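You operate a simulated robot arm through the tools that you are given. There is no shell and no other tool. Be economical: measure what you need, move in short steps, check, and stop when the job is done.

Carry out the task below with a simulated two-armed robot. There is one attempt and no reset: what you move stays moved.

## Task
Pick up the tall white reducer with a black band over a blue band with one hand, pass it to the other hand and put it on the top of the grey ring bench. Open the right drawer of the grey ring bench, take the yellow tag that says "75" from the top of the grey ring bench and put it in the inside the right drawer of the grey ring bench, then shut the drawer. Take the black chock from the top of the grey ring bench and put it on top of the roll of blue tape there. Open the middle drawer of the grey check bench, take the yellow sponge from the top of the grey ring bench and put it in the inside of the grey check bench's middle drawer and shut the drawer again. The order is free.

Only the result counts: the job must be done as asked and must still hold three seconds after the hand-in. Knocking over, shifting, dropping, spilling or breaking anything else fails it.

## Robot
Two 7-joint arms with fingered hands on one trunk, on a base that drives. Base frame: it is fixed to the floor where the robot stands at the start and does not move with it; the origin is under the middle of the robot, x ahead of it, y to its left, z up; the surface under the hand at the start is at about z = 0.8. Units: m, rad, N and s.
The left shoulder is at the start at [0.046, 0.125, 1.151], the right one opposite. With the tool pointing down near the work surface each hand reaches from about 0.42 to 0.84 m from the robot's upright axis, wherever it stands, measured 20 degrees to its own side. Places, roughly: black chock (8x5x4 cm) [-3.7, -2.1, 0.8]; inside of the grey check bench's middle drawer [-1.6, 0.3, 0.6]; inside the right drawer of the grey ring bench [-3.7, -2.4, 0.7]; middle drawer of the grey check bench [-1.6, 0.3, 0.6]; right drawer of the grey ring bench [-3.8, -2.4, 0.7]; roll of blue tape (9x9x5 cm) [-3.4, -2, 0.8]; tall white reducer with a black ba (5x6x11 cm) [0.5, 0.1, 0.8]; top of the grey ring bench [-3.6, -2.2, 0.8]; yellow sponge (5x7x4 cm) [-3.8, -2.5, 0.8]; yellow tag [-3.5, -1.5, 0.75]. Payload 4 kg a hand.
The tool frame of a hand sits at the grasp point between the pads (the TCP): z along the fingers, y along the line on which they close. The tips reach 0.029 m beyond it. Largest opening 0.1 m; the body of the gripper starts 0.034 m behind the TCP. The gripper is a hand of 5 fingers: y runs from the thumb to the fingers, the wrist lies at [-0.015, -0.105, -0.177] in the tool frame, and closing takes about 1.5 s.
Orientation is told as [roll, pitch, yaw] about the base's x, y, z axes, in that order, counted from this pose: with the fingers straight down and the wrist toward the robot, the tool's x, y and z point along [0, 1, 0], [1, 0, 0] and [0, 0, -1] of the base frame.

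## Interface
- The arms move only by the tool move_arm. It takes "left_steps", "right_steps" or both (then of equal length, played together; a hand with none holds still); each is a list of rows, each a list of 6 numbers: the shift along the tool's x, y, z in m, then the turn, a rotation vector about the tool's x, y, z in rad. In form: [[x, y, z, rx, ry, rz], ...]. A call has 1 to 10 rows; each row shifts and turns the commanded pose from where the row before left it, along the tool's axes as they then stand. "left_grip" and "right_grip" are, for a hand that has rows, the opening in per cent of the stroke, from 0 (shut) to 100 (fully open), set as the call begins (left out, the last holds). Each row takes 0.2 s and may step no farther than 0.05 m and 0.15 rad from the row before; otherwise, or with a gripper value out of range, the whole call is refused. A pose out of reach is approached as far as the arm can. The call stops where the force on the tool passes 40 N (or 10 N more than at its start, if that is more) or the arm is blocked; 0.2 s more then pass. The fingers move at their own pace (about 0.045 m/s each) and stop on an object; they squeeze with about 25 N. The grip force told is the motor's: it shows also when the fingers shut on nothing. Time passes only in rows, and 0.2 s behind the last, so rows that do not move let the fingers close. It gives the time, the measured TCP pose, the force on the tool (base axes), the opening and the grip force at its end, in the units of the frame above (readings bear some noise), with the torque about the TCP (base axes, N m) and any sound that the robot's microphone picked up, and new pictures: "show" is both (left out), scene, wrist or none (wrist: the cameras of the hands that moved).
- Cameras (640 x 400 px; columns grow to the right, rows downward): "scene" is now at [0.1273, 0.0095, 1.2776]; the picture's right is [0.30, -0.95, -0.00], its down [-0.60, -0.19, -0.78] and it looks along [0.74, 0.23, -0.63] (base axes); focal length 259 px, centre (320, 200). "left" rides on the left gripper at [-0.066, -0.086, -0.121] in its tool frame; the picture's right is [-0.76, -0.31, 0.58], its down [0.59, -0.70, 0.40] and it looks along [0.28, 0.64, 0.71] (tool axes); focal length 247 px, centre (320, 200). "right" rides on the right gripper at [0.066, -0.086, -0.121] in its tool frame; the picture's right is [-0.76, 0.31, -0.58], its down [-0.59, -0.70, 0.40] and it looks along [-0.28, 0.64, 0.71] (tool axes); focal length 247 px, centre (320, 200). There is no depth. A picture from a camera that has moved, and an enlarged one, comes with that camera's place and axes in the base frame and with its lens. The place of the scene camera against the robot may be out by one fixed shift of up to 0.025 m in any direction.
- move_column(by): slides the trunk up (or, below 0, down) by that many m; the arms and the scene camera ride with it, the base frame stays. It gives what a move gives, with no picture.
- base_move(legs): drives the robot by 1 to 6 legs, each [ahead, turn to the left] in m and rad, along the robot's own axes; the way and the turn of a leg run together, so that a leg with both is an arc; at most 1.5 m and 3.142 rad a leg. The arms and the cameras ride along, it lands a little off, and it stops where it bumps. It gives what a move gives, and a new picture of the scene camera.
- curl_fingers(index, middle, ring, little, thumb_bend, thumb_turn, hand): sets how far each is bent, from 0 (flat) to 1 (curled in); at 0.3 the hand is open as for a grip, at 0.7 the pads meet at the TCP. One left out holds its place. A second passes; each finger stops where it meets its share of the squeeze, and holds until it gets a number again. A gripper value or a shape takes the hand back. It gives what a move gives, with no picture; readings hold the bend of each and the force on index, middle, ring, little, thumb and palm. thumb_turn goes from beside the hand (0) to across from the fingers (1), as for a grip.
- hand_shape(shape, hand): the hand has 5 fingers and takes this shape, open, in about a second: jaw (thumb against the fingers, like two jaws); tri (thumb and two fingers); tip (a fingertip pinch); poke (one finger out to press); point (the index stretched); flat (the hand flat); cup (the hand cupped); fist (a fist). The gripper value then closes the fingers along that shape, each until it touches; the sizes above hold for jaw. It gives what a move gives, with no picture.
- aim_head(pan, tilt): turns the head with the scene camera to pan (to the left, within 1.396 rad either way) and tilt (down, from -0.506 to 1.204), counted from straight ahead of the robot. It gives what a move gives, and a new picture of the scene camera.
- enlarge(camera, box): a new picture of the part [left, top, right, bottom] of that camera's present view, enlarged. It takes no simulated time.
- sign_off(): hands the job in; it is judged then, once.

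Work in short steps. Places have to be worked out from the pictures, the camera data and where the tool is seen: move nearer, look again, correct. Check each grasp and each placing, and mend what went wrong. You have 196 turns and 260 pictures in all, those below and enlarged ones among them. Open the grippers and draw the arms clear of the work before you hand the job in, unless the task says otherwise.

The tools are called after "Call:" by a JSON object that holds its "name" and its "arguments". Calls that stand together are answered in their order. move_arm: Moves the arms, as the interface text tells. Its arguments: {"type":"object","properties":{"left_steps":{"type":"array","items":{"type":"array","items":{"type":"number"}}},"left_grip":{"type":"number"},"right_steps":{"type":"array","items":{"type":"array","items":{"type":"number"}}},"right_grip":{"type":"number"},"show":{"type":"string","enum":["both","scene","wrist","none"]}},"required":[]} The other tools are called the same way: move_column (by) slides the trunk up or down; hand_shape (shape, hand) gives the hand a shape; curl_fingers (index, middle, ring, little, thumb_bend, thumb_turn, hand) moves the fingers one by one; base_move (legs) drives the base; aim_head (pan, tilt) turns the head that bears the scene camera; enlarge (camera, box) takes an enlarged picture of a part of a camera's view; sign_off () hands the job in.

At the start:

```text
time_s: 0.0
left_ee_pos: [0.3989, 0.3125, 1.0714]
left_tool_rot: [-0.001, -0.001, 0.001]
left_contact_force: [-0.1, 0.5, -0.4]
left_ft_torque: [-0.02, 0.0, 0.03]
left_finger_gap: 0.1002
left_grasp_force: 0.1
left_shape: jaw
left_bend: [0.3, 0.3, 0.3, 0.3, 0.3, 0.98]
left_finger forces: [0.2, 0.0, 0.1, 0.0, 0.1, 0.0]
right_ee_pos: [0.5888, -0.1076, 1.0741]
right_tool_rot: [0.0, -0.001, 0.0]
right_contact_force: [-0.3, -0.2, 0.1]
right_ft_torque: [-0.04, 0.0, -0.03]
right_finger_gap: 0.0995
right_grasp_force: 0.0
right_shape: jaw
right_bend: [0.3, 0.3, 0.3, 0.3, 0.3, 0.98]
right_finger forces: [0.0, 0.0, 0.0, 0.0, 0.0, 0.0]
trunk travel left (down, up): [-0.35, 0.397]
robot x, y, heading: [0.0027, -0.0015, 0.002]
head pan, tilt: [0.305, 0.679]
```

scene: 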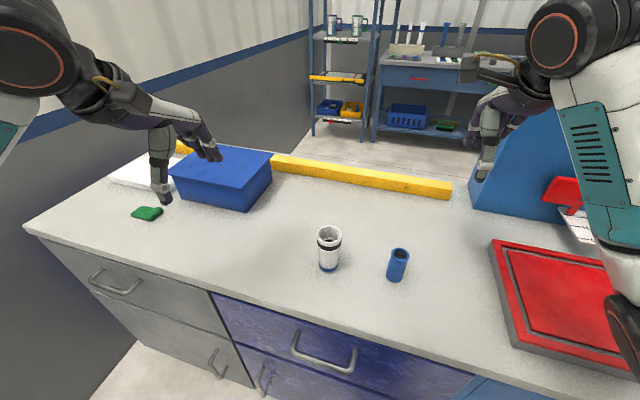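
right: 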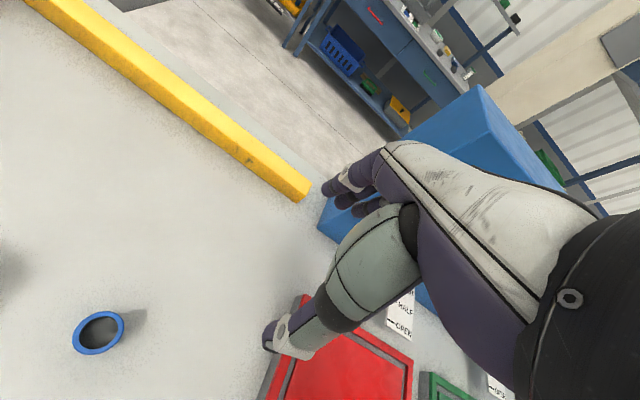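
left: 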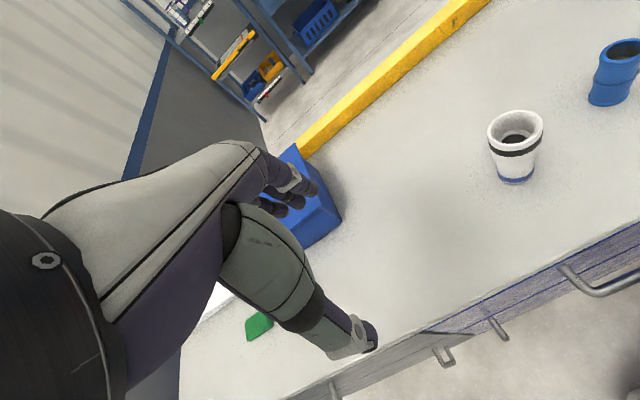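

The wrist and scene pictures put the reducer at about (0.477, 0.111) with its top at z≈0.91. I'll turn the left hand to point right (index up) at a safe height, so it can hold the part low from the side and leave the top free for the right hand.

Call:
{"name": "move_arm", "arguments": {"left_steps": [[0, 0, 0, 0, -0.143, 0], [0, 0, 0, 0, -0.143, 0], [0, 0, 0, 0, -0.143, 0], [0, 0, 0, 0, -0.143, 0], [0, 0, 0, 0, -0.143, 0], [0, 0, 0, 0, -0.143, 0], [0, 0, 0, 0, -0.143, 0], [0, 0, 0, 0, -0.143, 0], [0, 0, 0, 0, -0.143, 0], [0, 0, 0, 0, -0.143, 0]], "show": "none"}}

Call:
{"name": "curl_fingers", "arguments": {"hand": "left", "index": 0.05}}

```text
time_s: 2.2
left_ee_pos: [0.3991, 0.3122, 1.0713]
left_tool_rot: [-1.431, 0.0, -0.001]
left_contact_force: [-0.5, -0.7, 0.6]
left_ft_torque: [0.01, 0.01, 0.03]
left_finger_gap: 0.0996
left_grasp_force: 0.1
left_shape: jaw
left_bend: [0.3, 0.3, 0.3, 0.3, 0.3, 0.98]
left_finger forces: [0.1, 0.0, 0.1, 0.0, 0.1, 0.0]
right_ee_pos: [0.5881, -0.1092, 1.0719]
right_tool_rot: [0.0, -0.001, 0.002]
right_contact_force: [-0.5, 0.7, -0.3]
right_ft_torque: [0.01, 0.03, -0.01]
right_finger_gap: 0.0997
right_grasp_force: 0.1
right_shape: jaw
right_bend: [0.3, 0.3, 0.3, 0.3, 0.3, 0.98]
right_finger forces: [0.0, 0.1, 0.0, 0.1, 0.0, 0.1]
trunk travel left (down, up): [-0.35, 0.397]
robot x, y, heading: [-0.0014, 0.0028, 0.006]
head pan, tilt: [0.305, 0.679]
```

```text
time_s: 3.2
left_ee_pos: [0.3984, 0.3115, 1.0712]
left_tool_rot: [-1.43, -0.001, 0.001]
left_contact_force: [-0.2, 0.7, -0.5]
left_ft_torque: [0.03, -0.01, -0.01]
left_finger_gap: 0.1323
left_grasp_force: 0.1
left_shape: fingers
left_bend: [0.05, 0.3, 0.3, 0.3, 0.3, 0.98]
left_finger forces: [0.1, 0.0, 0.0, 0.1, 0.0, 0.0]
right_ee_pos: [0.5878, -0.108, 1.0725]
right_tool_rot: [0.001, 0.0, 0.0]
right_contact_force: [0.2, 0.3, -0.3]
right_ft_torque: [0.01, 0.01, -0.02]
right_finger_gap: 0.0995
right_grasp_force: 0.1
right_shape: jaw
right_bend: [0.3, 0.3, 0.3, 0.3, 0.3, 0.98]
right_finger forces: [0.0, 0.1, 0.0, 0.0, 0.1, 0.0]
trunk travel left (down, up): [-0.35, 0.397]
robot x, y, heading: [-0.0047, -0.0025, 0.001]
head pan, tilt: [0.305, 0.679]
```

Now I'll move to a pre-grasp to the left of the reducer.

Call:
{"name": "move_arm", "arguments": {"left_steps": [[0.0368, 0.0158, 0.0197, 0, 0, 0], [0.0368, 0.0158, 0.0197, 0, 0, 0], [0.0368, 0.0158, 0.0197, 0, 0, 0], [0.0368, 0.0158, 0.0197, 0, 0, 0], [0.0368, 0.0158, 0.0197, 0, 0, 0]]}}

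```text
time_s: 4.4
left_ee_pos: [0.4787, 0.2422, 0.8753]
left_tool_rot: [-1.429, -0.001, 0.001]
left_contact_force: [-0.7, 0.6, -0.6]
left_ft_torque: [-0.02, -0.02, -0.02]
left_finger_gap: 0.1319
left_grasp_force: 0.0
left_shape: fingers
left_bend: [0.05, 0.3, 0.3, 0.3, 0.3, 0.98]
left_finger forces: [0.0, 0.1, 0.0, 0.0, 0.0, 0.0]
right_ee_pos: [0.588, -0.1089, 1.0722]
right_tool_rot: [0.002, 0.0, 0.0]
right_contact_force: [0.9, 0.5, 0.3]
right_ft_torque: [0.0, -0.03, 0.02]
right_finger_gap: 0.0999
right_grasp_force: 0.1
right_shape: jaw
right_bend: [0.3, 0.3, 0.3, 0.3, 0.3, 0.98]
right_finger forces: [0.0, 0.0, 0.0, 0.0, 0.0, 0.0]
trunk travel left (down, up): [-0.35, 0.397]
robot x, y, heading: [-0.0011, 0.0018, 0.0]
head pan, tilt: [0.305, 0.679]
camera scene: at [0.1273, 0.0095, 1.2776], right [0.3, -0.95, 0.0], down [-0.6, -0.19, -0.78], along [0.74, 0.23, -0.63], focal length 259 px, centre (320, 200)
camera left: at [0.393, 0.3514, 0.9575], right [-0.31, -0.68, 0.67], down [-0.7, -0.31, -0.64], along [0.64, -0.67, -0.38], focal length 247 px, centre (320, 200)
```

scene: 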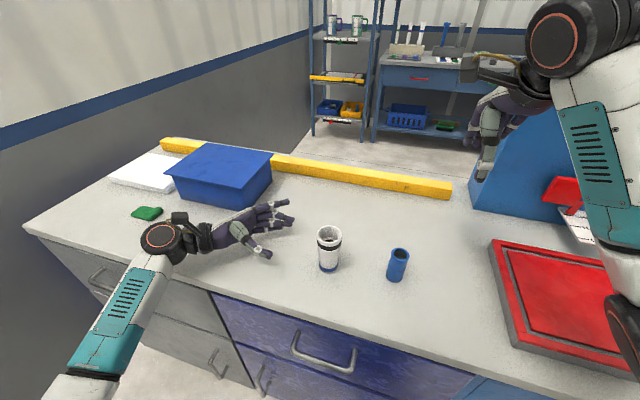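
left: 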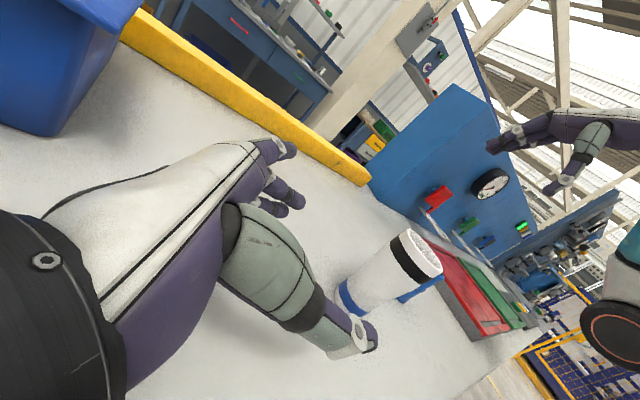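

The hand is level and beside the part. I'll lower it 2 cm, then slide in to enclose the reducer.

Call:
{"name": "move_arm", "arguments": {"left_steps": [[0.0198, 0, 0.0028, 0, 0, 0], [-0.0044, -0.0004, 0.0314, 0, 0, 0], [-0.0044, -0.0004, 0.0314, 0, 0, 0], [-0.0044, -0.0004, 0.0314, 0, 0, 0], [-0.0044, -0.0004, 0.0314, 0, 0, 0]]}}

```text
time_s: 5.6
left_ee_pos: [0.478, 0.1124, 0.8525]
left_tool_rot: [-1.429, 0.001, 0.0]
left_contact_force: [-0.2, -0.3, -0.2]
left_ft_torque: [0.01, -0.02, 0.0]
left_finger_gap: 0.1324
left_grasp_force: 0.1
left_shape: fingers
left_bend: [0.05, 0.3, 0.3, 0.3, 0.3, 0.98]
left_finger forces: [0.1, 0.0, 0.0, 0.1, 0.1, 0.0]
right_ee_pos: [0.5876, -0.1081, 1.0738]
right_tool_rot: [0.001, 0.001, 0.001]
right_contact_force: [-0.7, 0.2, -0.5]
right_ft_torque: [0.01, 0.02, 0.04]
right_finger_gap: 0.0995
right_grasp_force: 0.0
right_shape: jaw
right_bend: [0.3, 0.3, 0.3, 0.3, 0.3, 0.98]
right_finger forces: [0.1, 0.1, 0.0, 0.1, 0.0, 0.1]
trunk travel left (down, up): [-0.35, 0.397]
robot x, y, heading: [0.0015, 0.003, -0.0]
head pan, tilt: [0.305, 0.679]
camera scene: at [0.127, 0.0093, 1.2776], right [0.3, -0.95, 0.0], down [-0.6, -0.19, -0.78], along [0.74, 0.23, -0.63], focal length 259 px, centre (320, 200)
camera left: at [0.3916, 0.2225, 0.9352], right [-0.31, -0.68, 0.67], down [-0.7, -0.31, -0.64], along [0.64, -0.67, -0.38], focal length 247 px, centre (320, 200)
```

scene: 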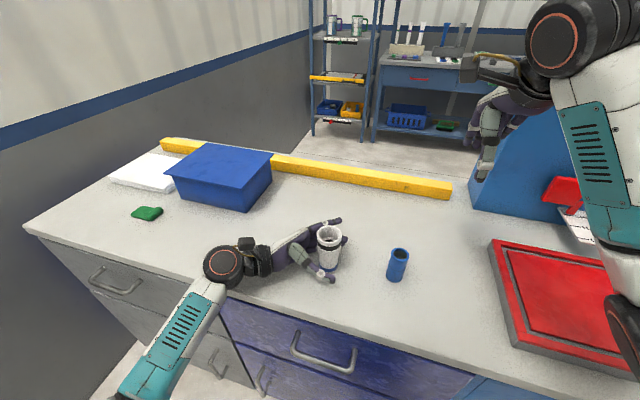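
left: 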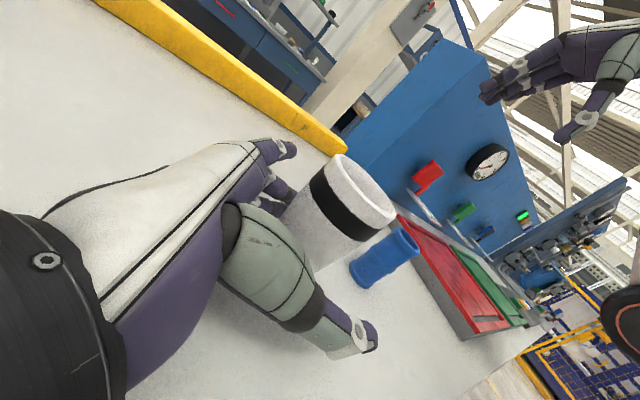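

The part is between thumb and fingers. I'll close thumb, middle, ring and little, keeping the index out of the way.

Call:
{"name": "curl_fingers", "arguments": {"hand": "left", "middle": 0.8, "ring": 0.8, "little": 0.8, "thumb_bend": 0.8}}

Call:
{"name": "enlarge", "arguments": {"camera": "scene", "box": [240, 190, 420, 300]}}

```text
time_s: 6.6
left_ee_pos: [0.4763, 0.1141, 0.8513]
left_tool_rot: [-1.429, 0.002, 0.001]
left_contact_force: [-1.1, 0.0, -1.9]
left_ft_torque: [0.0, -0.02, -0.01]
left_finger_gap: 0.0764
left_grasp_force: 15.6
left_shape: fingers
left_bend: [0.05, 0.78, 0.79, 0.8, 0.77, 0.93]
left_finger forces: [0.0, 11.3, 2.9, 1.9, 14.9, 0.1]
right_ee_pos: [0.5885, -0.1087, 1.0723]
right_tool_rot: [0.0, 0.0, 0.001]
right_contact_force: [0.3, -0.3, 0.0]
right_ft_torque: [0.02, 0.0, 0.0]
right_finger_gap: 0.0999
right_grasp_force: 0.1
right_shape: jaw
right_bend: [0.3, 0.3, 0.3, 0.3, 0.3, 0.98]
right_finger forces: [0.1, 0.1, 0.0, 0.1, 0.0, 0.0]
trunk travel left (down, up): [-0.35, 0.397]
robot x, y, heading: [-0.0013, 0.0002, -0.003]
head pan, tilt: [0.305, 0.679]
```

```text
3.56 times, centred on (330, 245) of scene
camera zoom: at [0.1271, 0.0095, 1.2776], right [0.3, -0.95, 0.0], down [-0.6, -0.19, -0.78], along [0.74, 0.23, -0.63], focal length 920 px, centre (284, 40)
```

zoom: 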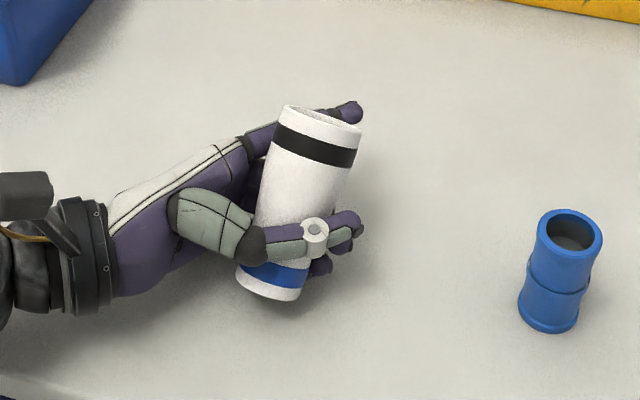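

The part is gripped but leaning a little. I'll lift straight up and inspect it.

Call:
{"name": "move_arm", "arguments": {"left_steps": [[-0.0297, 0, -0.0042, 0, 0, 0], [-0.0396, 0, -0.0056, 0, 0, 0], [-0.0396, 0, -0.0056, 0, 0, 0], [-0.0396, 0, -0.0056, 0, 0, 0], [-0.0396, 0, -0.0056, 0, 0, 0]]}}

Call:
{"name": "enlarge", "arguments": {"camera": "scene", "box": [240, 130, 440, 255]}}

```text
time_s: 7.8
left_ee_pos: [0.4779, 0.114, 1.0434]
left_tool_rot: [-1.428, 0.003, -0.003]
left_contact_force: [0.3, -0.1, -0.6]
left_ft_torque: [-0.04, -0.02, 0.0]
left_finger_gap: 0.0765
left_grasp_force: 14.9
left_shape: fingers
left_bend: [0.05, 0.78, 0.79, 0.8, 0.77, 0.93]
left_finger forces: [0.1, 10.9, 2.9, 1.9, 14.4, 0.1]
right_ee_pos: [0.5876, -0.1102, 1.0729]
right_tool_rot: [0.0, 0.001, -0.002]
right_contact_force: [-0.7, -0.2, 0.0]
right_ft_torque: [-0.04, 0.0, 0.0]
right_finger_gap: 0.0998
right_grasp_force: 0.0
right_shape: jaw
right_bend: [0.3, 0.3, 0.3, 0.3, 0.3, 0.98]
right_finger forces: [0.1, 0.0, 0.1, 0.1, 0.0, 0.0]
trunk travel left (down, up): [-0.35, 0.397]
robot x, y, heading: [-0.0018, 0.0001, 0.0]
head pan, tilt: [0.305, 0.679]
camera scene: at [0.1271, 0.0096, 1.2776], right [0.3, -0.95, 0.0], down [-0.6, -0.19, -0.78], along [0.74, 0.23, -0.63], focal length 259 px, centre (320, 200)
camera left: at [0.3926, 0.2245, 1.1264], right [-0.31, -0.68, 0.67], down [-0.7, -0.31, -0.64], along [0.64, -0.67, -0.38], focal length 247 px, centre (320, 200)
```

scene: 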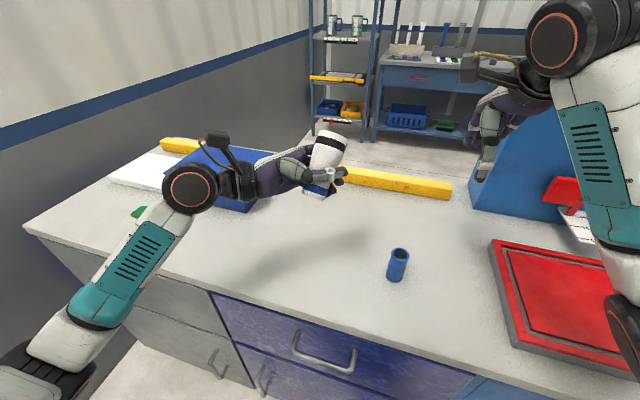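
left: 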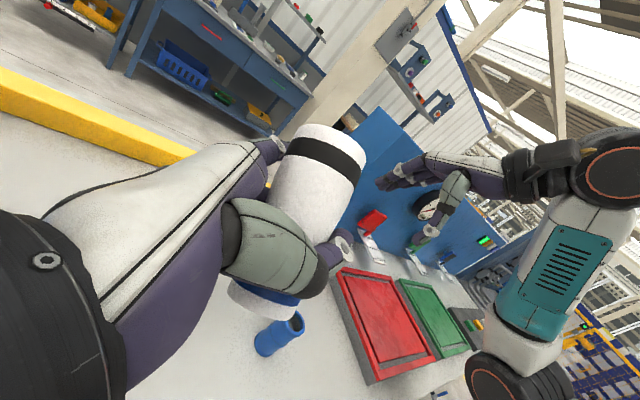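

```text
3.20 times, centred on (340, 192) of scene
camera zoom: at [0.1271, 0.0096, 1.2776], right [0.3, -0.95, 0.0], down [-0.6, -0.19, -0.78], along [0.74, 0.23, -0.63], focal length 828 px, centre (256, 224)
```

zoom: 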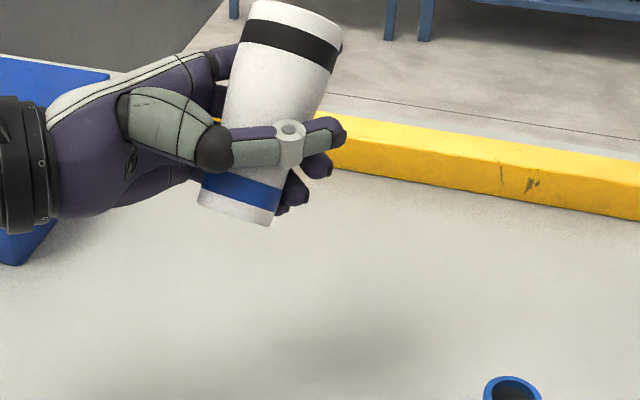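

Triangulating from both cameras, the part leans forward about 40° because ring and little pushed its bottom. I'll relax ring and little a bit and use the index to push the top upright, pivoting on the thumb–middle pinch.

Call:
{"name": "curl_fingers", "arguments": {"hand": "left", "ring": 0.6, "little": 0.55}}

Call:
{"name": "curl_fingers", "arguments": {"hand": "left", "index": 0.75}}

Call:
{"name": "enlarge", "arguments": {"camera": "scene", "box": [240, 110, 440, 235]}}

Call:
{"name": "enlarge", "arguments": {"camera": "left", "box": [160, 60, 480, 360]}}

```text
time_s: 8.8
left_ee_pos: [0.4792, 0.1146, 1.0433]
left_tool_rot: [-1.429, 0.001, 0.0]
left_contact_force: [-0.1, 1.1, -1.0]
left_ft_torque: [-0.04, -0.02, -0.02]
left_finger_gap: 0.0757
left_grasp_force: 11.5
left_shape: fingers
left_bend: [0.05, 0.78, 0.6, 0.55, 0.77, 0.94]
left_finger forces: [0.0, 11.6, 0.0, 0.1, 11.9, 0.0]
right_ee_pos: [0.5898, -0.1093, 1.0718]
right_tool_rot: [-0.001, 0.0, 0.0]
right_contact_force: [0.0, 0.9, 0.4]
right_ft_torque: [0.03, 0.01, 0.01]
right_finger_gap: 0.0997
right_grasp_force: 0.1
right_shape: jaw
right_bend: [0.3, 0.3, 0.3, 0.3, 0.3, 0.98]
right_finger forces: [0.0, 0.0, 0.0, 0.0, 0.0, 0.0]
trunk travel left (down, up): [-0.35, 0.397]
robot x, y, heading: [0.0003, 0.0002, 0.0]
head pan, tilt: [0.305, 0.679]
```

```text
time_s: 9.8
left_ee_pos: [0.4794, 0.1148, 1.0436]
left_tool_rot: [-1.429, 0.0, 0.0]
left_contact_force: [0.1, -0.4, -1.6]
left_ft_torque: [-0.01, -0.02, -0.01]
left_finger_gap: 0.0151
left_grasp_force: 16.6
left_shape: fingers
left_bend: [0.47, 0.79, 0.6, 0.55, 0.76, 0.97]
left_finger forces: [13.5, 3.3, 0.0, 0.0, 17.0, 0.0]
right_ee_pos: [0.5874, -0.1078, 1.0722]
right_tool_rot: [-0.001, 0.001, -0.002]
right_contact_force: [0.4, 0.2, -0.3]
right_ft_torque: [0.01, -0.01, 0.0]
right_finger_gap: 0.0998
right_grasp_force: 0.0
right_shape: jaw
right_bend: [0.3, 0.3, 0.3, 0.3, 0.3, 0.98]
right_finger forces: [0.0, 0.0, 0.0, 0.1, 0.0, 0.1]
trunk travel left (down, up): [-0.35, 0.397]
robot x, y, heading: [-0.0002, -0.0037, -0.001]
head pan, tilt: [0.305, 0.679]
```

```text
3.20 times, centred on (340, 172) of scene
camera zoom: at [0.1271, 0.0096, 1.2776], right [0.3, -0.95, 0.0], down [-0.6, -0.19, -0.78], along [0.74, 0.23, -0.63], focal length 828 px, centre (256, 288)
```

zoom: 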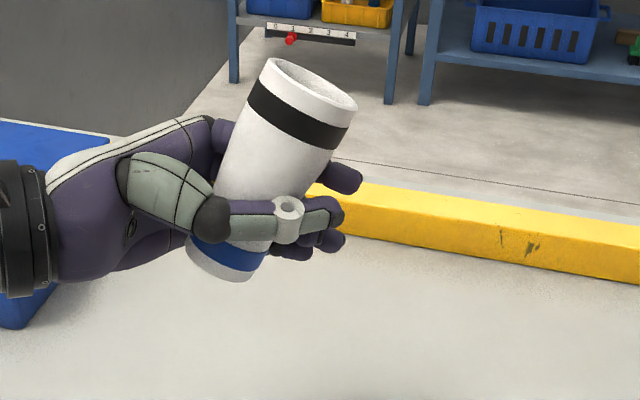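

```text
1.33 times, centred on (320, 210) of left
camera zoom: at [0.3927, 0.2247, 1.1262], right [-0.31, -0.68, 0.67], down [-0.7, -0.31, -0.64], along [0.64, -0.67, -0.38], focal length 329 px, centre (320, 187)
```

zoom: 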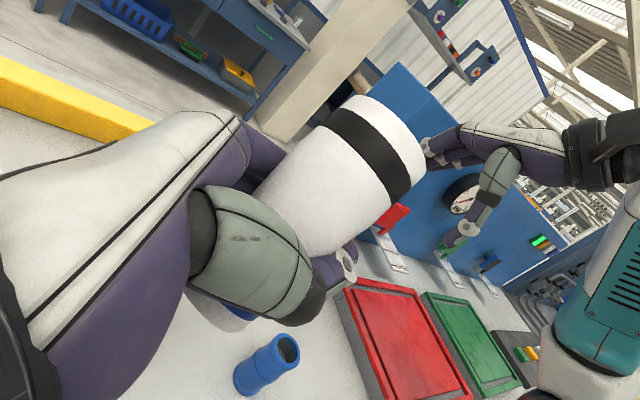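

The part is now leaning only ~20° and its top 5 cm is free. I'll raise the right hand and, with the left, bring the part to the middle and set its axis upright.

Call:
{"name": "move_arm", "arguments": {"left_steps": [[0, 0, 0.02, 0, -0.07, 0.066], [0, 0, 0.02, 0, -0.07, 0.066], [0, 0, 0.02, 0, -0.07, 0.066], [0, 0, 0.02, 0, -0.07, 0.066], [0, 0, 0.02, 0, -0.07, 0.066]], "right_steps": [[0, 0, -0.04, 0, 0, 0], [0, 0, -0.04, 0, 0, 0], [0, 0, -0.04, 0, 0, 0], [0, 0, -0.02, 0, 0, 0], [0, 0, 0, 0, 0, 0]]}}

Call:
{"name": "enlarge", "arguments": {"camera": "scene", "box": [270, 90, 470, 215]}}

```text
time_s: 11.0
left_ee_pos: [0.4754, 0.0124, 1.0438]
left_tool_rot: [-1.785, -0.329, 0.013]
left_contact_force: [0.2, 0.8, -1.3]
left_ft_torque: [-0.04, 0.0, 0.01]
left_finger_gap: 0.0149
left_grasp_force: 17.0
left_shape: fingers
left_bend: [0.48, 0.79, 0.6, 0.55, 0.76, 0.97]
left_finger forces: [13.3, 3.1, 0.0, 0.0, 16.8, 0.1]
right_ee_pos: [0.5865, -0.1094, 1.2129]
right_tool_rot: [-0.001, 0.002, 0.001]
right_contact_force: [-0.9, -0.8, 0.4]
right_ft_torque: [0.02, -0.01, 0.0]
right_finger_gap: 0.0997
right_grasp_force: 0.1
right_shape: jaw
right_bend: [0.3, 0.3, 0.3, 0.3, 0.3, 0.98]
right_finger forces: [0.1, 0.1, 0.0, 0.0, 0.0, 0.1]
trunk travel left (down, up): [-0.35, 0.397]
robot x, y, heading: [0.0014, 0.0008, -0.001]
head pan, tilt: [0.305, 0.679]
camera scene: at [0.1272, 0.009, 1.2776], right [0.3, -0.95, 0.0], down [-0.6, -0.19, -0.78], along [0.74, 0.23, -0.63], focal length 259 px, centre (320, 200)
camera right: at [0.5014, -0.0454, 1.3351], right [0.31, -0.76, 0.58], down [-0.7, -0.59, -0.4], along [0.64, -0.28, -0.71], focal length 247 px, centre (320, 200)
camera left: at [0.38, 0.1436, 1.0524], right [-0.56, -0.41, 0.72], down [-0.5, -0.52, -0.69], along [0.66, -0.75, 0.09], focal length 247 px, centre (320, 200)
```

scene: 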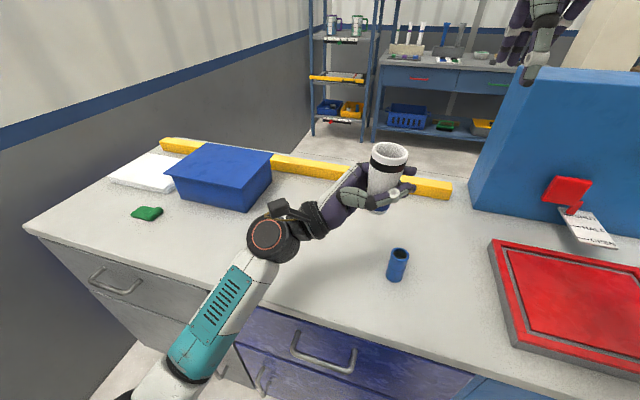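
right: 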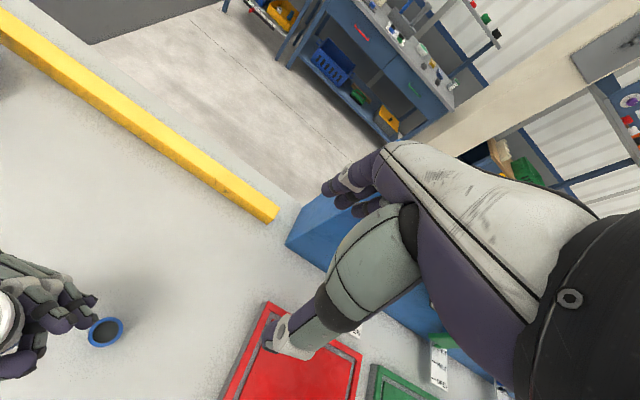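
left: 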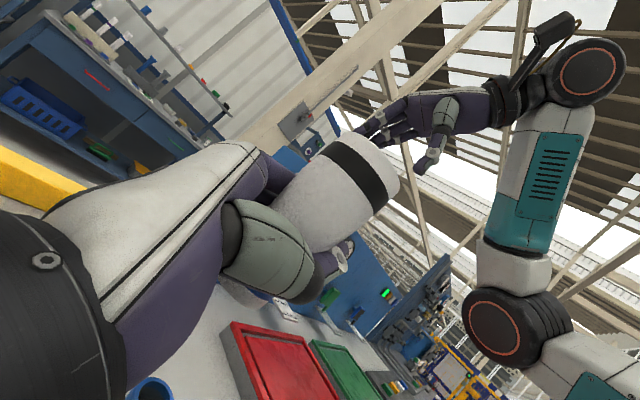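

```text
3.20 times, centred on (370, 152) of scene
camera zoom: at [0.1272, 0.009, 1.2776], right [0.3, -0.95, 0.0], down [-0.6, -0.19, -0.78], along [0.74, 0.23, -0.63], focal length 828 px, centre (160, 352)
```

zoom: 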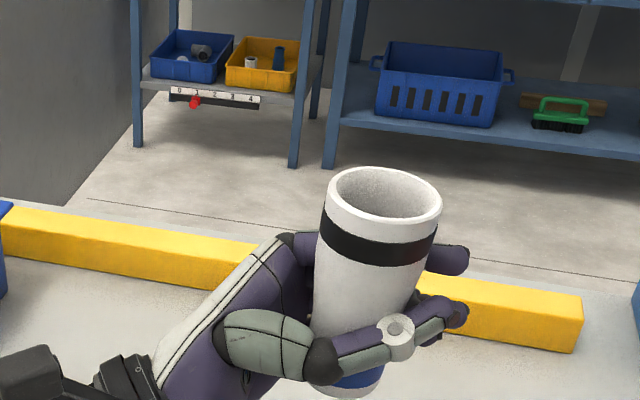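

The part's axis is now near vertical with its top centre at about (0.468, 0.026, 1.107). I'll bring the right hand over it.

Call:
{"name": "move_arm", "arguments": {"right_steps": [[0.0338, -0.0296, 0, 0, 0, 0], [0.0338, -0.0296, 0, 0, 0, 0], [0.0338, -0.0296, 0, 0, 0, 0], [0.0338, -0.0296, 0, 0, 0, 0]]}}

```text
time_s: 12.0
left_ee_pos: [0.4752, 0.0145, 1.0429]
left_tool_rot: [-1.784, -0.327, 0.012]
left_contact_force: [-0.6, 0.1, -0.7]
left_ft_torque: [-0.03, 0.0, 0.0]
left_finger_gap: 0.0146
left_grasp_force: 16.8
left_shape: fingers
left_bend: [0.48, 0.79, 0.6, 0.55, 0.76, 0.97]
left_finger forces: [13.3, 3.0, 0.1, 0.0, 16.8, 0.0]
right_ee_pos: [0.469, 0.024, 1.2124]
right_tool_rot: [-0.002, -0.001, -0.001]
right_contact_force: [-0.3, -0.3, -0.2]
right_ft_torque: [-0.02, -0.01, -0.02]
right_finger_gap: 0.0999
right_grasp_force: 0.1
right_shape: jaw
right_bend: [0.3, 0.3, 0.3, 0.3, 0.3, 0.98]
right_finger forces: [0.1, 0.0, 0.0, 0.0, 0.0, 0.0]
trunk travel left (down, up): [-0.35, 0.397]
robot x, y, heading: [0.0002, -0.0024, -0.002]
head pan, tilt: [0.305, 0.679]
camera scene: at [0.1267, 0.0102, 1.2777], right [0.3, -0.95, 0.0], down [-0.6, -0.19, -0.78], along [0.74, 0.23, -0.63], focal length 259 px, centre (320, 200)
camera right: at [0.3839, 0.0897, 1.3351], right [0.31, -0.76, 0.58], down [-0.7, -0.59, -0.4], along [0.64, -0.28, -0.71], focal length 247 px, centre (320, 200)
```

scene: 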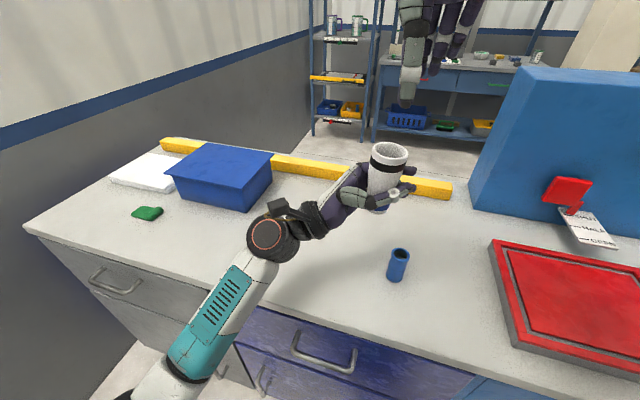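
right: 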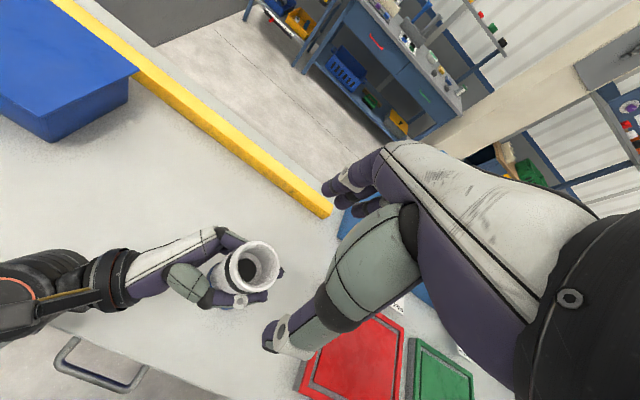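

The right wrist camera confirms the part at about (0.473, 0.029). I'll lower the right hand around the top.

Call:
{"name": "move_arm", "arguments": {"right_steps": [[0.005, 0.004, 0.037, 0, 0, 0], [0, 0, 0.037, 0, 0, 0], [0, 0, 0.036, 0, 0, 0]]}}

Call:
{"name": "enlarge", "arguments": {"camera": "scene", "box": [290, 80, 490, 205]}}

```text
time_s: 12.8
left_ee_pos: [0.4751, 0.0136, 1.0423]
left_tool_rot: [-1.784, -0.326, 0.01]
left_contact_force: [-1.1, 0.6, -0.7]
left_ft_torque: [-0.03, 0.03, 0.02]
left_finger_gap: 0.0147
left_grasp_force: 16.4
left_shape: fingers
left_bend: [0.48, 0.79, 0.6, 0.55, 0.76, 0.97]
left_finger forces: [13.2, 3.1, 0.1, 0.0, 16.8, 0.0]
right_ee_pos: [0.4709, 0.0316, 1.1014]
right_tool_rot: [-0.001, 0.002, 0.0]
right_contact_force: [1.0, 0.3, -0.1]
right_ft_torque: [-0.02, 0.0, 0.01]
right_finger_gap: 0.0997
right_grasp_force: 0.0
right_shape: jaw
right_bend: [0.3, 0.3, 0.3, 0.3, 0.3, 0.98]
right_finger forces: [0.0, 0.0, 0.1, 0.0, 0.0, 0.0]
trunk travel left (down, up): [-0.35, 0.397]
robot x, y, heading: [-0.004, 0.0034, -0.002]
head pan, tilt: [0.305, 0.679]
camera scene: at [0.1274, 0.0094, 1.2775], right [0.3, -0.95, 0.0], down [-0.6, -0.19, -0.78], along [0.74, 0.23, -0.63], focal length 259 px, centre (320, 200)
camera right: at [0.3867, 0.0956, 1.2242], right [0.31, -0.76, 0.58], down [-0.7, -0.59, -0.4], along [0.64, -0.28, -0.71], focal length 247 px, centre (320, 200)
```

scene: 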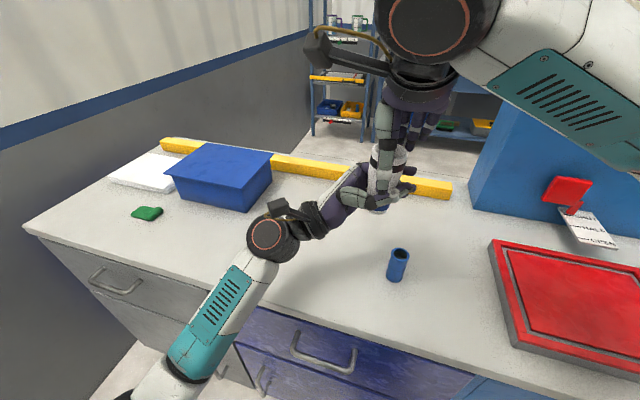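
right: 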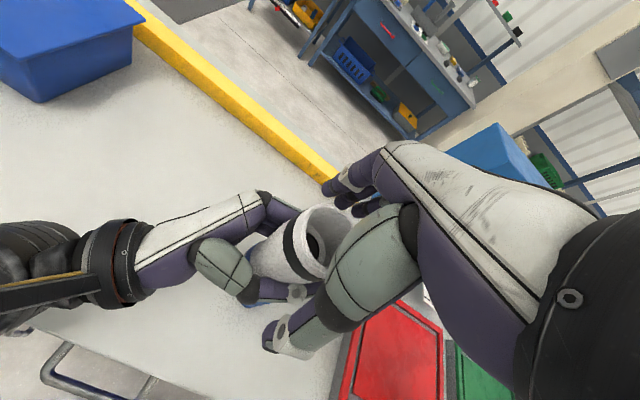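

```text
3.20 times, centred on (390, 142) of scene
camera zoom: at [0.1274, 0.0094, 1.2775], right [0.3, -0.95, 0.0], down [-0.6, -0.19, -0.78], along [0.74, 0.23, -0.63], focal length 828 px, centre (96, 384)
```

zoom: 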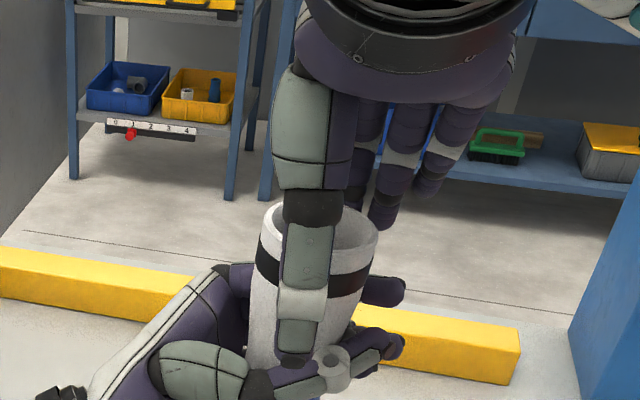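

The right thumb and fingers straddle the rim, just above the left hand's thumb. I'll close the right hand.

Call:
{"name": "move_arm", "arguments": {"right_steps": [[0, 0, 0, 0, 0, 0], [0, 0, 0, 0, 0, 0], [0, 0, 0, 0, 0, 0], [0, 0, 0, 0, 0, 0], [0, 0, 0, 0, 0, 0], [0, 0, 0, 0, 0, 0], [0, 0, 0, 0, 0, 0], [0, 0, 0, 0, 0, 0]], "right_grip": 0, "show": "wrist"}}

Call:
{"name": "enlarge", "arguments": {"camera": "scene", "box": [290, 80, 490, 205]}}

```text
time_s: 14.6
left_ee_pos: [0.4757, 0.0121, 1.0442]
left_tool_rot: [-1.783, -0.329, 0.012]
left_contact_force: [3.5, 0.2, 0.1]
left_ft_torque: [0.0, 0.11, -0.13]
left_finger_gap: 0.0147
left_grasp_force: 17.0
left_shape: fingers
left_bend: [0.48, 0.79, 0.6, 0.55, 0.76, 0.97]
left_finger forces: [16.0, 3.2, 0.1, 0.0, 15.1, 0.1]
right_ee_pos: [0.4716, 0.0301, 1.1028]
right_tool_rot: [0.0, 0.003, 0.0]
right_contact_force: [-3.1, -0.9, 0.0]
right_ft_torque: [-0.01, 0.12, 0.07]
right_finger_gap: 0.0416
right_grasp_force: 25.6
right_shape: jaw
right_bend: [0.42, 0.46, 0.74, 0.54, 0.4, 1.0]
right_finger forces: [11.6, 6.4, 0.1, 0.1, 20.3, 0.1]
trunk travel left (down, up): [-0.35, 0.397]
robot x, y, heading: [-0.0005, 0.0024, 0.003]
head pan, tilt: [0.305, 0.679]
camera right: at [0.3863, 0.0957, 1.2245], right [0.31, -0.76, 0.58], down [-0.7, -0.59, -0.4], along [0.64, -0.28, -0.71], focal length 247 px, centre (320, 200)
```

right: 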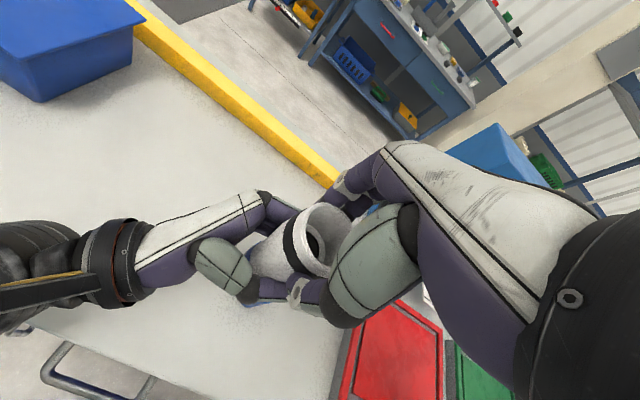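

```text
3.20 times, centred on (390, 142) of scene
camera zoom: at [0.1271, 0.0095, 1.2776], right [0.3, -0.95, 0.0], down [-0.6, -0.19, -0.78], along [0.74, 0.23, -0.63], focal length 828 px, centre (96, 384)
```

zoom: 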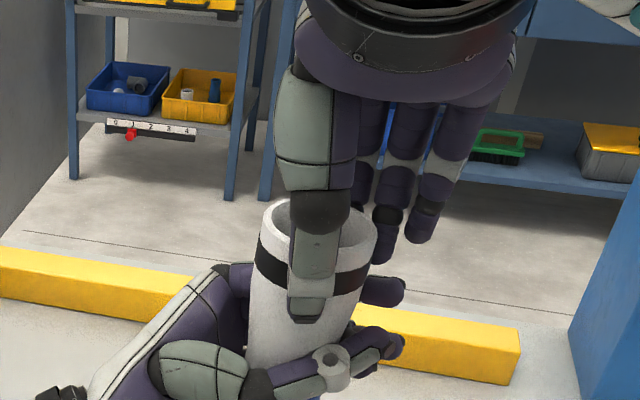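

Right thumb, index and middle grip the top with ~20 N. I'll open the left hand and draw it back to the left.

Call:
{"name": "curl_fingers", "arguments": {"hand": "left", "index": 0.25, "middle": 0.25, "ring": 0.25, "little": 0.25, "thumb_bend": 0.25}}

Call:
{"name": "move_arm", "arguments": {"left_steps": [[0, 0, -0.03, 0, 0, 0], [0, 0, -0.04, 0, 0, 0], [0, 0, -0.045, 0, 0, 0], [0, 0, -0.045, 0, 0, 0]]}}

Call:
{"name": "enlarge", "arguments": {"camera": "scene", "box": [290, 80, 490, 205]}}

```text
time_s: 15.6
left_ee_pos: [0.4752, 0.0136, 1.044]
left_tool_rot: [-1.784, -0.328, 0.013]
left_contact_force: [0.5, 0.7, 0.5]
left_ft_torque: [0.01, -0.02, -0.01]
left_finger_gap: 0.1074
left_grasp_force: 0.0
left_shape: fingers
left_bend: [0.25, 0.25, 0.25, 0.25, 0.25, 0.97]
left_finger forces: [0.0, 0.0, 0.0, 0.0, 0.0, 0.1]
right_ee_pos: [0.4694, 0.0306, 1.1025]
right_tool_rot: [0.0, 0.001, 0.0]
right_contact_force: [-0.3, -0.2, -0.1]
right_ft_torque: [-0.01, 0.01, 0.0]
right_finger_gap: 0.0418
right_grasp_force: 24.6
right_shape: jaw
right_bend: [0.42, 0.46, 0.74, 0.54, 0.4, 1.0]
right_finger forces: [13.3, 7.2, 0.1, 0.0, 19.1, 0.0]
trunk travel left (down, up): [-0.35, 0.397]
robot x, y, heading: [-0.0035, 0.0006, 0.002]
head pan, tilt: [0.305, 0.679]
```

```text
time_s: 16.6
left_ee_pos: [0.4848, 0.1715, 1.0124]
left_tool_rot: [-1.786, -0.328, 0.01]
left_contact_force: [-0.3, 0.7, 0.1]
left_ft_torque: [0.02, -0.01, -0.01]
left_finger_gap: 0.1074
left_grasp_force: 0.0
left_shape: fingers
left_bend: [0.25, 0.25, 0.25, 0.25, 0.25, 0.98]
left_finger forces: [0.1, 0.0, 0.0, 0.1, 0.0, 0.0]
right_ee_pos: [0.4721, 0.0322, 1.1011]
right_tool_rot: [0.001, 0.001, -0.001]
right_contact_force: [0.5, 0.2, -1.0]
right_ft_torque: [0.02, 0.02, 0.01]
right_finger_gap: 0.0415
right_grasp_force: 24.8
right_shape: jaw
right_bend: [0.42, 0.46, 0.74, 0.54, 0.4, 1.0]
right_finger forces: [13.3, 7.2, 0.0, 0.1, 19.2, 0.0]
trunk travel left (down, up): [-0.35, 0.397]
robot x, y, heading: [-0.001, 0.0007, 0.002]
head pan, tilt: [0.305, 0.679]
camera scene: at [0.1272, 0.0099, 1.2776], right [0.3, -0.95, 0.0], down [-0.6, -0.19, -0.78], along [0.74, 0.23, -0.63], focal length 259 px, centre (320, 200)
camera left: at [0.39, 0.3023, 1.0222], right [-0.56, -0.41, 0.72], down [-0.5, -0.52, -0.69], along [0.66, -0.75, 0.09], focal length 247 px, centre (320, 200)
```

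scene: 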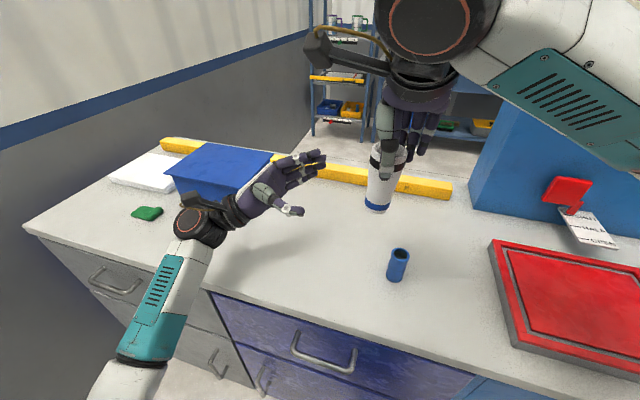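
left: 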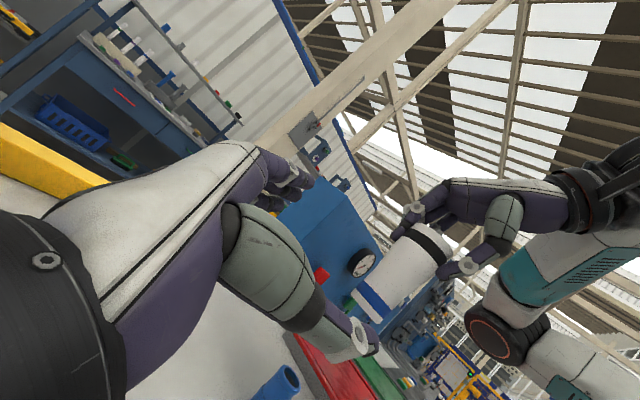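

```text
3.20 times, centred on (390, 142) of scene
camera zoom: at [0.1272, 0.0099, 1.2776], right [0.3, -0.95, 0.0], down [-0.6, -0.19, -0.78], along [0.74, 0.23, -0.63], focal length 828 px, centre (96, 384)
```

zoom: 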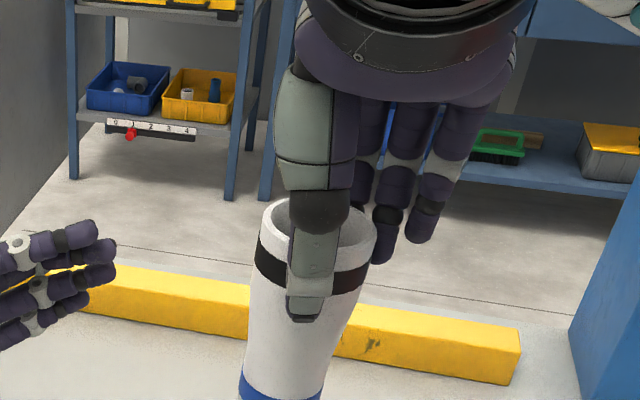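

The handover is done. Before driving I'll look to both sides to learn the layout.

Call:
{"name": "aim_head", "arguments": {"pan": 1.39, "tilt": 0.35}}

Call:
{"name": "aim_head", "arguments": {"pan": -1.39, "tilt": 0.35}}

```text
time_s: 17.9
left_ee_pos: [0.4845, 0.1697, 1.0133]
left_tool_rot: [-1.785, -0.328, 0.011]
left_contact_force: [0.3, -0.2, -0.7]
left_ft_torque: [-0.02, -0.01, 0.0]
left_finger_gap: 0.1074
left_grasp_force: 0.0
left_shape: fingers
left_bend: [0.25, 0.25, 0.25, 0.25, 0.25, 0.98]
left_finger forces: [0.0, 0.1, 0.0, 0.0, 0.0, 0.0]
right_ee_pos: [0.4708, 0.0296, 1.1016]
right_tool_rot: [0.0, 0.0, -0.001]
right_contact_force: [0.6, 0.3, 0.1]
right_ft_torque: [0.0, 0.01, 0.02]
right_finger_gap: 0.0415
right_grasp_force: 24.9
right_shape: jaw
right_bend: [0.42, 0.46, 0.74, 0.54, 0.4, 1.0]
right_finger forces: [13.3, 7.2, 0.0, 0.0, 19.2, 0.0]
trunk travel left (down, up): [-0.35, 0.397]
robot x, y, heading: [0.0025, -0.0029, 0.003]
head pan, tilt: [1.389, 0.351]
camera scene: at [0.0621, 0.0754, 1.3072], right [0.98, -0.18, 0.0], down [-0.06, -0.34, -0.94], along [0.17, 0.92, -0.34], focal length 259 px, centre (320, 200)
```

scene: 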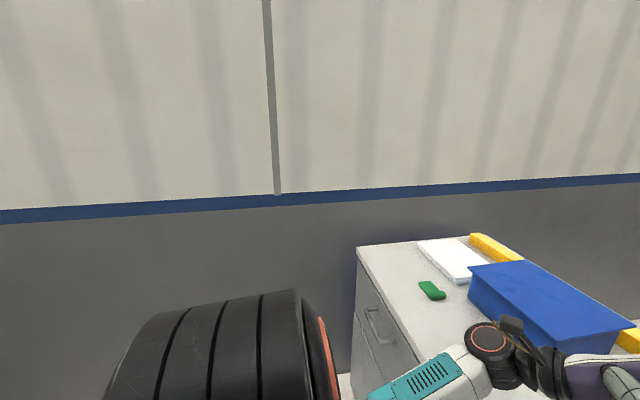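

```text
time_s: 20.4
left_ee_pos: [0.485, 0.1708, 1.0126]
left_tool_rot: [-1.784, -0.326, 0.012]
left_contact_force: [-0.1, -0.2, -0.2]
left_ft_torque: [-0.02, -0.05, 0.01]
left_finger_gap: 0.1075
left_grasp_force: 0.0
left_shape: fingers
left_bend: [0.25, 0.25, 0.25, 0.25, 0.25, 0.98]
left_finger forces: [0.0, 0.1, 0.0, 0.0, 0.0, 0.0]
right_ee_pos: [0.4709, 0.0314, 1.1043]
right_tool_rot: [0.0, -0.001, 0.0]
right_contact_force: [0.0, -0.4, -0.2]
right_ft_torque: [-0.02, -0.01, 0.01]
right_finger_gap: 0.0419
right_grasp_force: 25.2
right_shape: jaw
right_bend: [0.42, 0.46, 0.74, 0.54, 0.4, 1.0]
right_finger forces: [13.4, 7.2, 0.0, 0.1, 19.2, 0.1]
trunk travel left (down, up): [-0.35, 0.397]
robot x, y, heading: [-0.0014, 0.0023, 0.002]
head pan, tilt: [-1.389, 0.351]
camera scene: at [0.0622, -0.1078, 1.3072], right [-0.98, -0.18, 0.0], down [-0.06, 0.34, -0.94], along [0.17, -0.92, -0.34], focal length 259 px, centre (320, 200)
```

scene: 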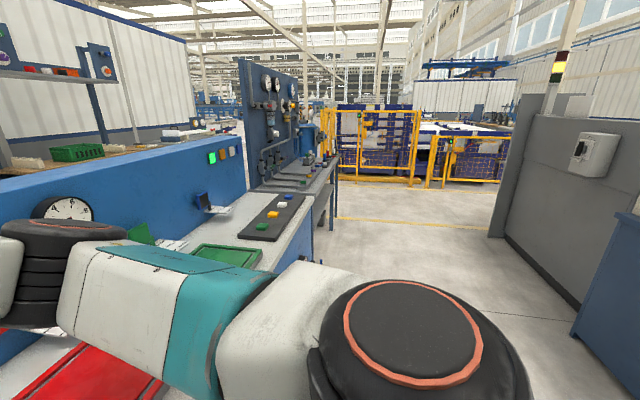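

There's a wall to the left and open aisle to the right. I'll back off a little and turn right in stages, looking as I go.

Call:
{"name": "base_move", "arguments": {"legs": [[-0.35, 0], [0, -1.2]]}}

Call:
{"name": "aim_head", "arguments": {"pan": -0.9, "tilt": 0.35}}

```text
time_s: 25.8
left_ee_pos: [-0.0269, -0.4016, 1.0122]
left_tool_rot: [-1.784, -0.329, -1.227]
left_contact_force: [0.3, -0.3, -1.2]
left_ft_torque: [-0.01, 0.01, -0.05]
left_finger_gap: 0.1073
left_grasp_force: 0.0
left_shape: fingers
left_bend: [0.25, 0.25, 0.25, 0.25, 0.25, 0.98]
left_finger forces: [0.0, 0.0, 0.1, 0.0, 0.1, 0.0]
right_ee_pos: [-0.1645, -0.4342, 1.1033]
right_tool_rot: [0.0, 0.001, -1.238]
right_contact_force: [0.3, 1.5, -0.9]
right_ft_torque: [0.0, 0.0, -0.01]
right_finger_gap: 0.0415
right_grasp_force: 24.9
right_shape: jaw
right_bend: [0.42, 0.46, 0.74, 0.54, 0.4, 1.0]
right_finger forces: [13.3, 7.3, 0.1, 0.0, 19.1, 0.0]
trunk travel left (down, up): [-0.35, 0.397]
robot x, y, heading: [-0.3443, -0.0013, -1.237]
head pan, tilt: [-1.389, 0.351]
camera scene: at [-0.4212, -0.1149, 1.3072], right [-0.49, 0.87, 0.0], down [0.3, 0.17, -0.94], along [-0.82, -0.46, -0.34], focal length 259 px, centre (320, 200)
```

scene: 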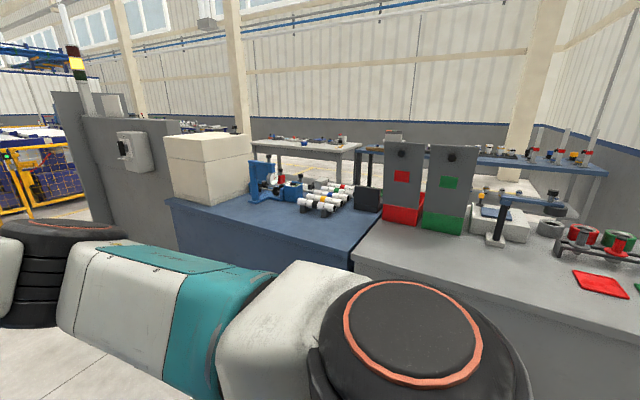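

```text
time_s: 26.7
left_ee_pos: [-0.0267, -0.4006, 1.0127]
left_tool_rot: [-1.784, -0.33, -1.226]
left_contact_force: [-0.5, -0.5, -0.2]
left_ft_torque: [-0.01, 0.02, 0.01]
left_finger_gap: 0.1073
left_grasp_force: 0.0
left_shape: fingers
left_bend: [0.25, 0.25, 0.25, 0.25, 0.25, 0.98]
left_finger forces: [0.0, 0.1, 0.1, 0.1, 0.1, 0.1]
right_ee_pos: [-0.1639, -0.4342, 1.102]
right_tool_rot: [0.002, -0.001, -1.237]
right_contact_force: [1.4, 0.5, 0.7]
right_ft_torque: [0.0, -0.01, -0.01]
right_finger_gap: 0.0415
right_grasp_force: 25.2
right_shape: jaw
right_bend: [0.42, 0.46, 0.74, 0.54, 0.4, 1.0]
right_finger forces: [13.3, 7.3, 0.0, 0.0, 19.1, 0.0]
trunk travel left (down, up): [-0.35, 0.397]
robot x, y, heading: [-0.3474, 0.0008, -1.237]
head pan, tilt: [-0.901, 0.351]
camera scene: at [-0.3902, -0.1476, 1.3072], right [-0.84, 0.54, 0.0], down [0.18, 0.29, -0.94], along [-0.51, -0.79, -0.34], focal length 259 px, centre (320, 200)
```

scene: 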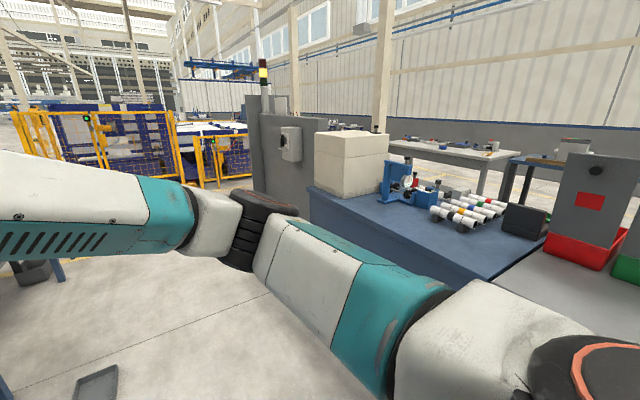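

The grey check bench is opposite, and the ring bench appears to be beyond the grey partition. I'll drive down the aisle past the tray on the floor.

Call:
{"name": "base_move", "arguments": {"legs": [[0, -0.39], [1.4, 0]]}}

Call:
{"name": "aim_head", "arguments": {"pan": -0.3, "tilt": 0.4}}

```text
time_s: 35.0
left_ee_pos: [-0.2576, -1.9123, 1.0128]
left_tool_rot: [-1.784, -0.326, -1.592]
left_contact_force: [-0.4, -0.5, -0.1]
left_ft_torque: [0.01, 0.01, -0.02]
left_finger_gap: 0.1072
left_grasp_force: 0.1
left_shape: fingers
left_bend: [0.25, 0.25, 0.25, 0.25, 0.25, 0.98]
left_finger forces: [0.0, 0.0, 0.0, 0.0, 0.1, 0.0]
right_ee_pos: [-0.3956, -1.8937, 1.1031]
right_tool_rot: [0.0, 0.0, -1.603]
right_contact_force: [0.0, -0.3, -0.3]
right_ft_torque: [-0.01, 0.02, 0.01]
right_finger_gap: 0.0415
right_grasp_force: 24.3
right_shape: jaw
right_bend: [0.42, 0.46, 0.74, 0.54, 0.4, 1.0]
right_finger forces: [13.5, 7.3, 0.0, 0.0, 19.0, 0.0]
trunk travel left (down, up): [-0.35, 0.397]
robot x, y, heading: [-0.4107, -1.4211, -1.602]
head pan, tilt: [-0.901, 0.351]
camera scene: at [-0.5004, -1.5506, 1.3072], right [-0.6, 0.8, 0.0], down [0.28, 0.21, -0.94], along [-0.75, -0.56, -0.34], focal length 259 px, centre (320, 200)
```

scene: 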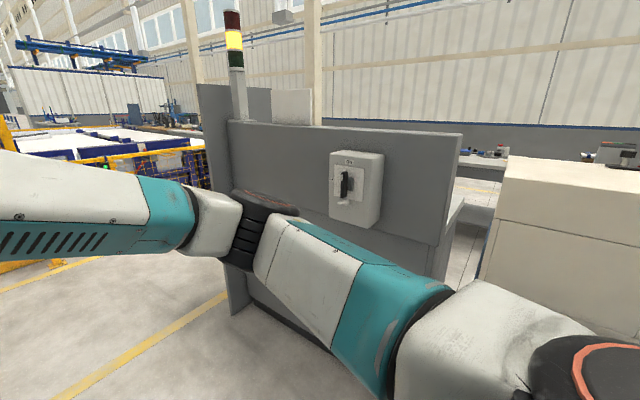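

```text
time_s: 36.0
left_ee_pos: [-0.2564, -1.9116, 1.0124]
left_tool_rot: [-1.783, -0.328, -1.591]
left_contact_force: [-0.1, 0.0, -0.1]
left_ft_torque: [0.01, -0.04, 0.01]
left_finger_gap: 0.1074
left_grasp_force: 0.1
left_shape: fingers
left_bend: [0.25, 0.25, 0.25, 0.25, 0.25, 0.98]
left_finger forces: [0.0, 0.1, 0.0, 0.1, 0.1, 0.0]
right_ee_pos: [-0.3968, -1.8936, 1.1026]
right_tool_rot: [0.0, 0.0, -1.603]
right_contact_force: [1.0, -0.4, -0.4]
right_ft_torque: [0.0, 0.0, -0.01]
right_finger_gap: 0.0414
right_grasp_force: 25.7
right_shape: jaw
right_bend: [0.42, 0.46, 0.74, 0.54, 0.4, 1.0]
right_finger forces: [13.4, 7.4, 0.1, 0.0, 19.0, 0.1]
trunk travel left (down, up): [-0.35, 0.397]
robot x, y, heading: [-0.4119, -1.4215, -1.605]
head pan, tilt: [-0.3, 0.4]
camera scene: at [-0.4559, -1.5824, 1.3026], right [-0.95, 0.33, 0.0], down [0.13, 0.37, -0.92], along [-0.3, -0.87, -0.39], focal length 259 px, centre (320, 200)
```

scene: 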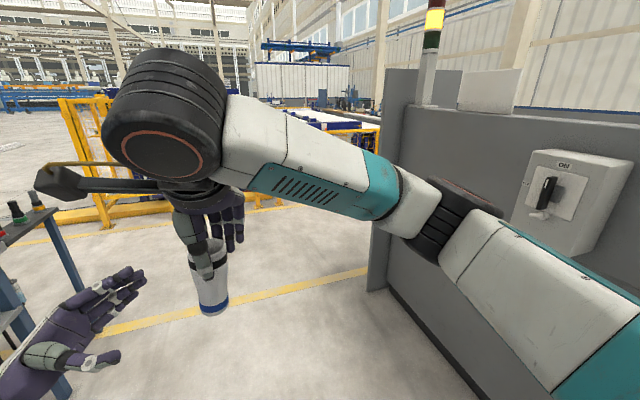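

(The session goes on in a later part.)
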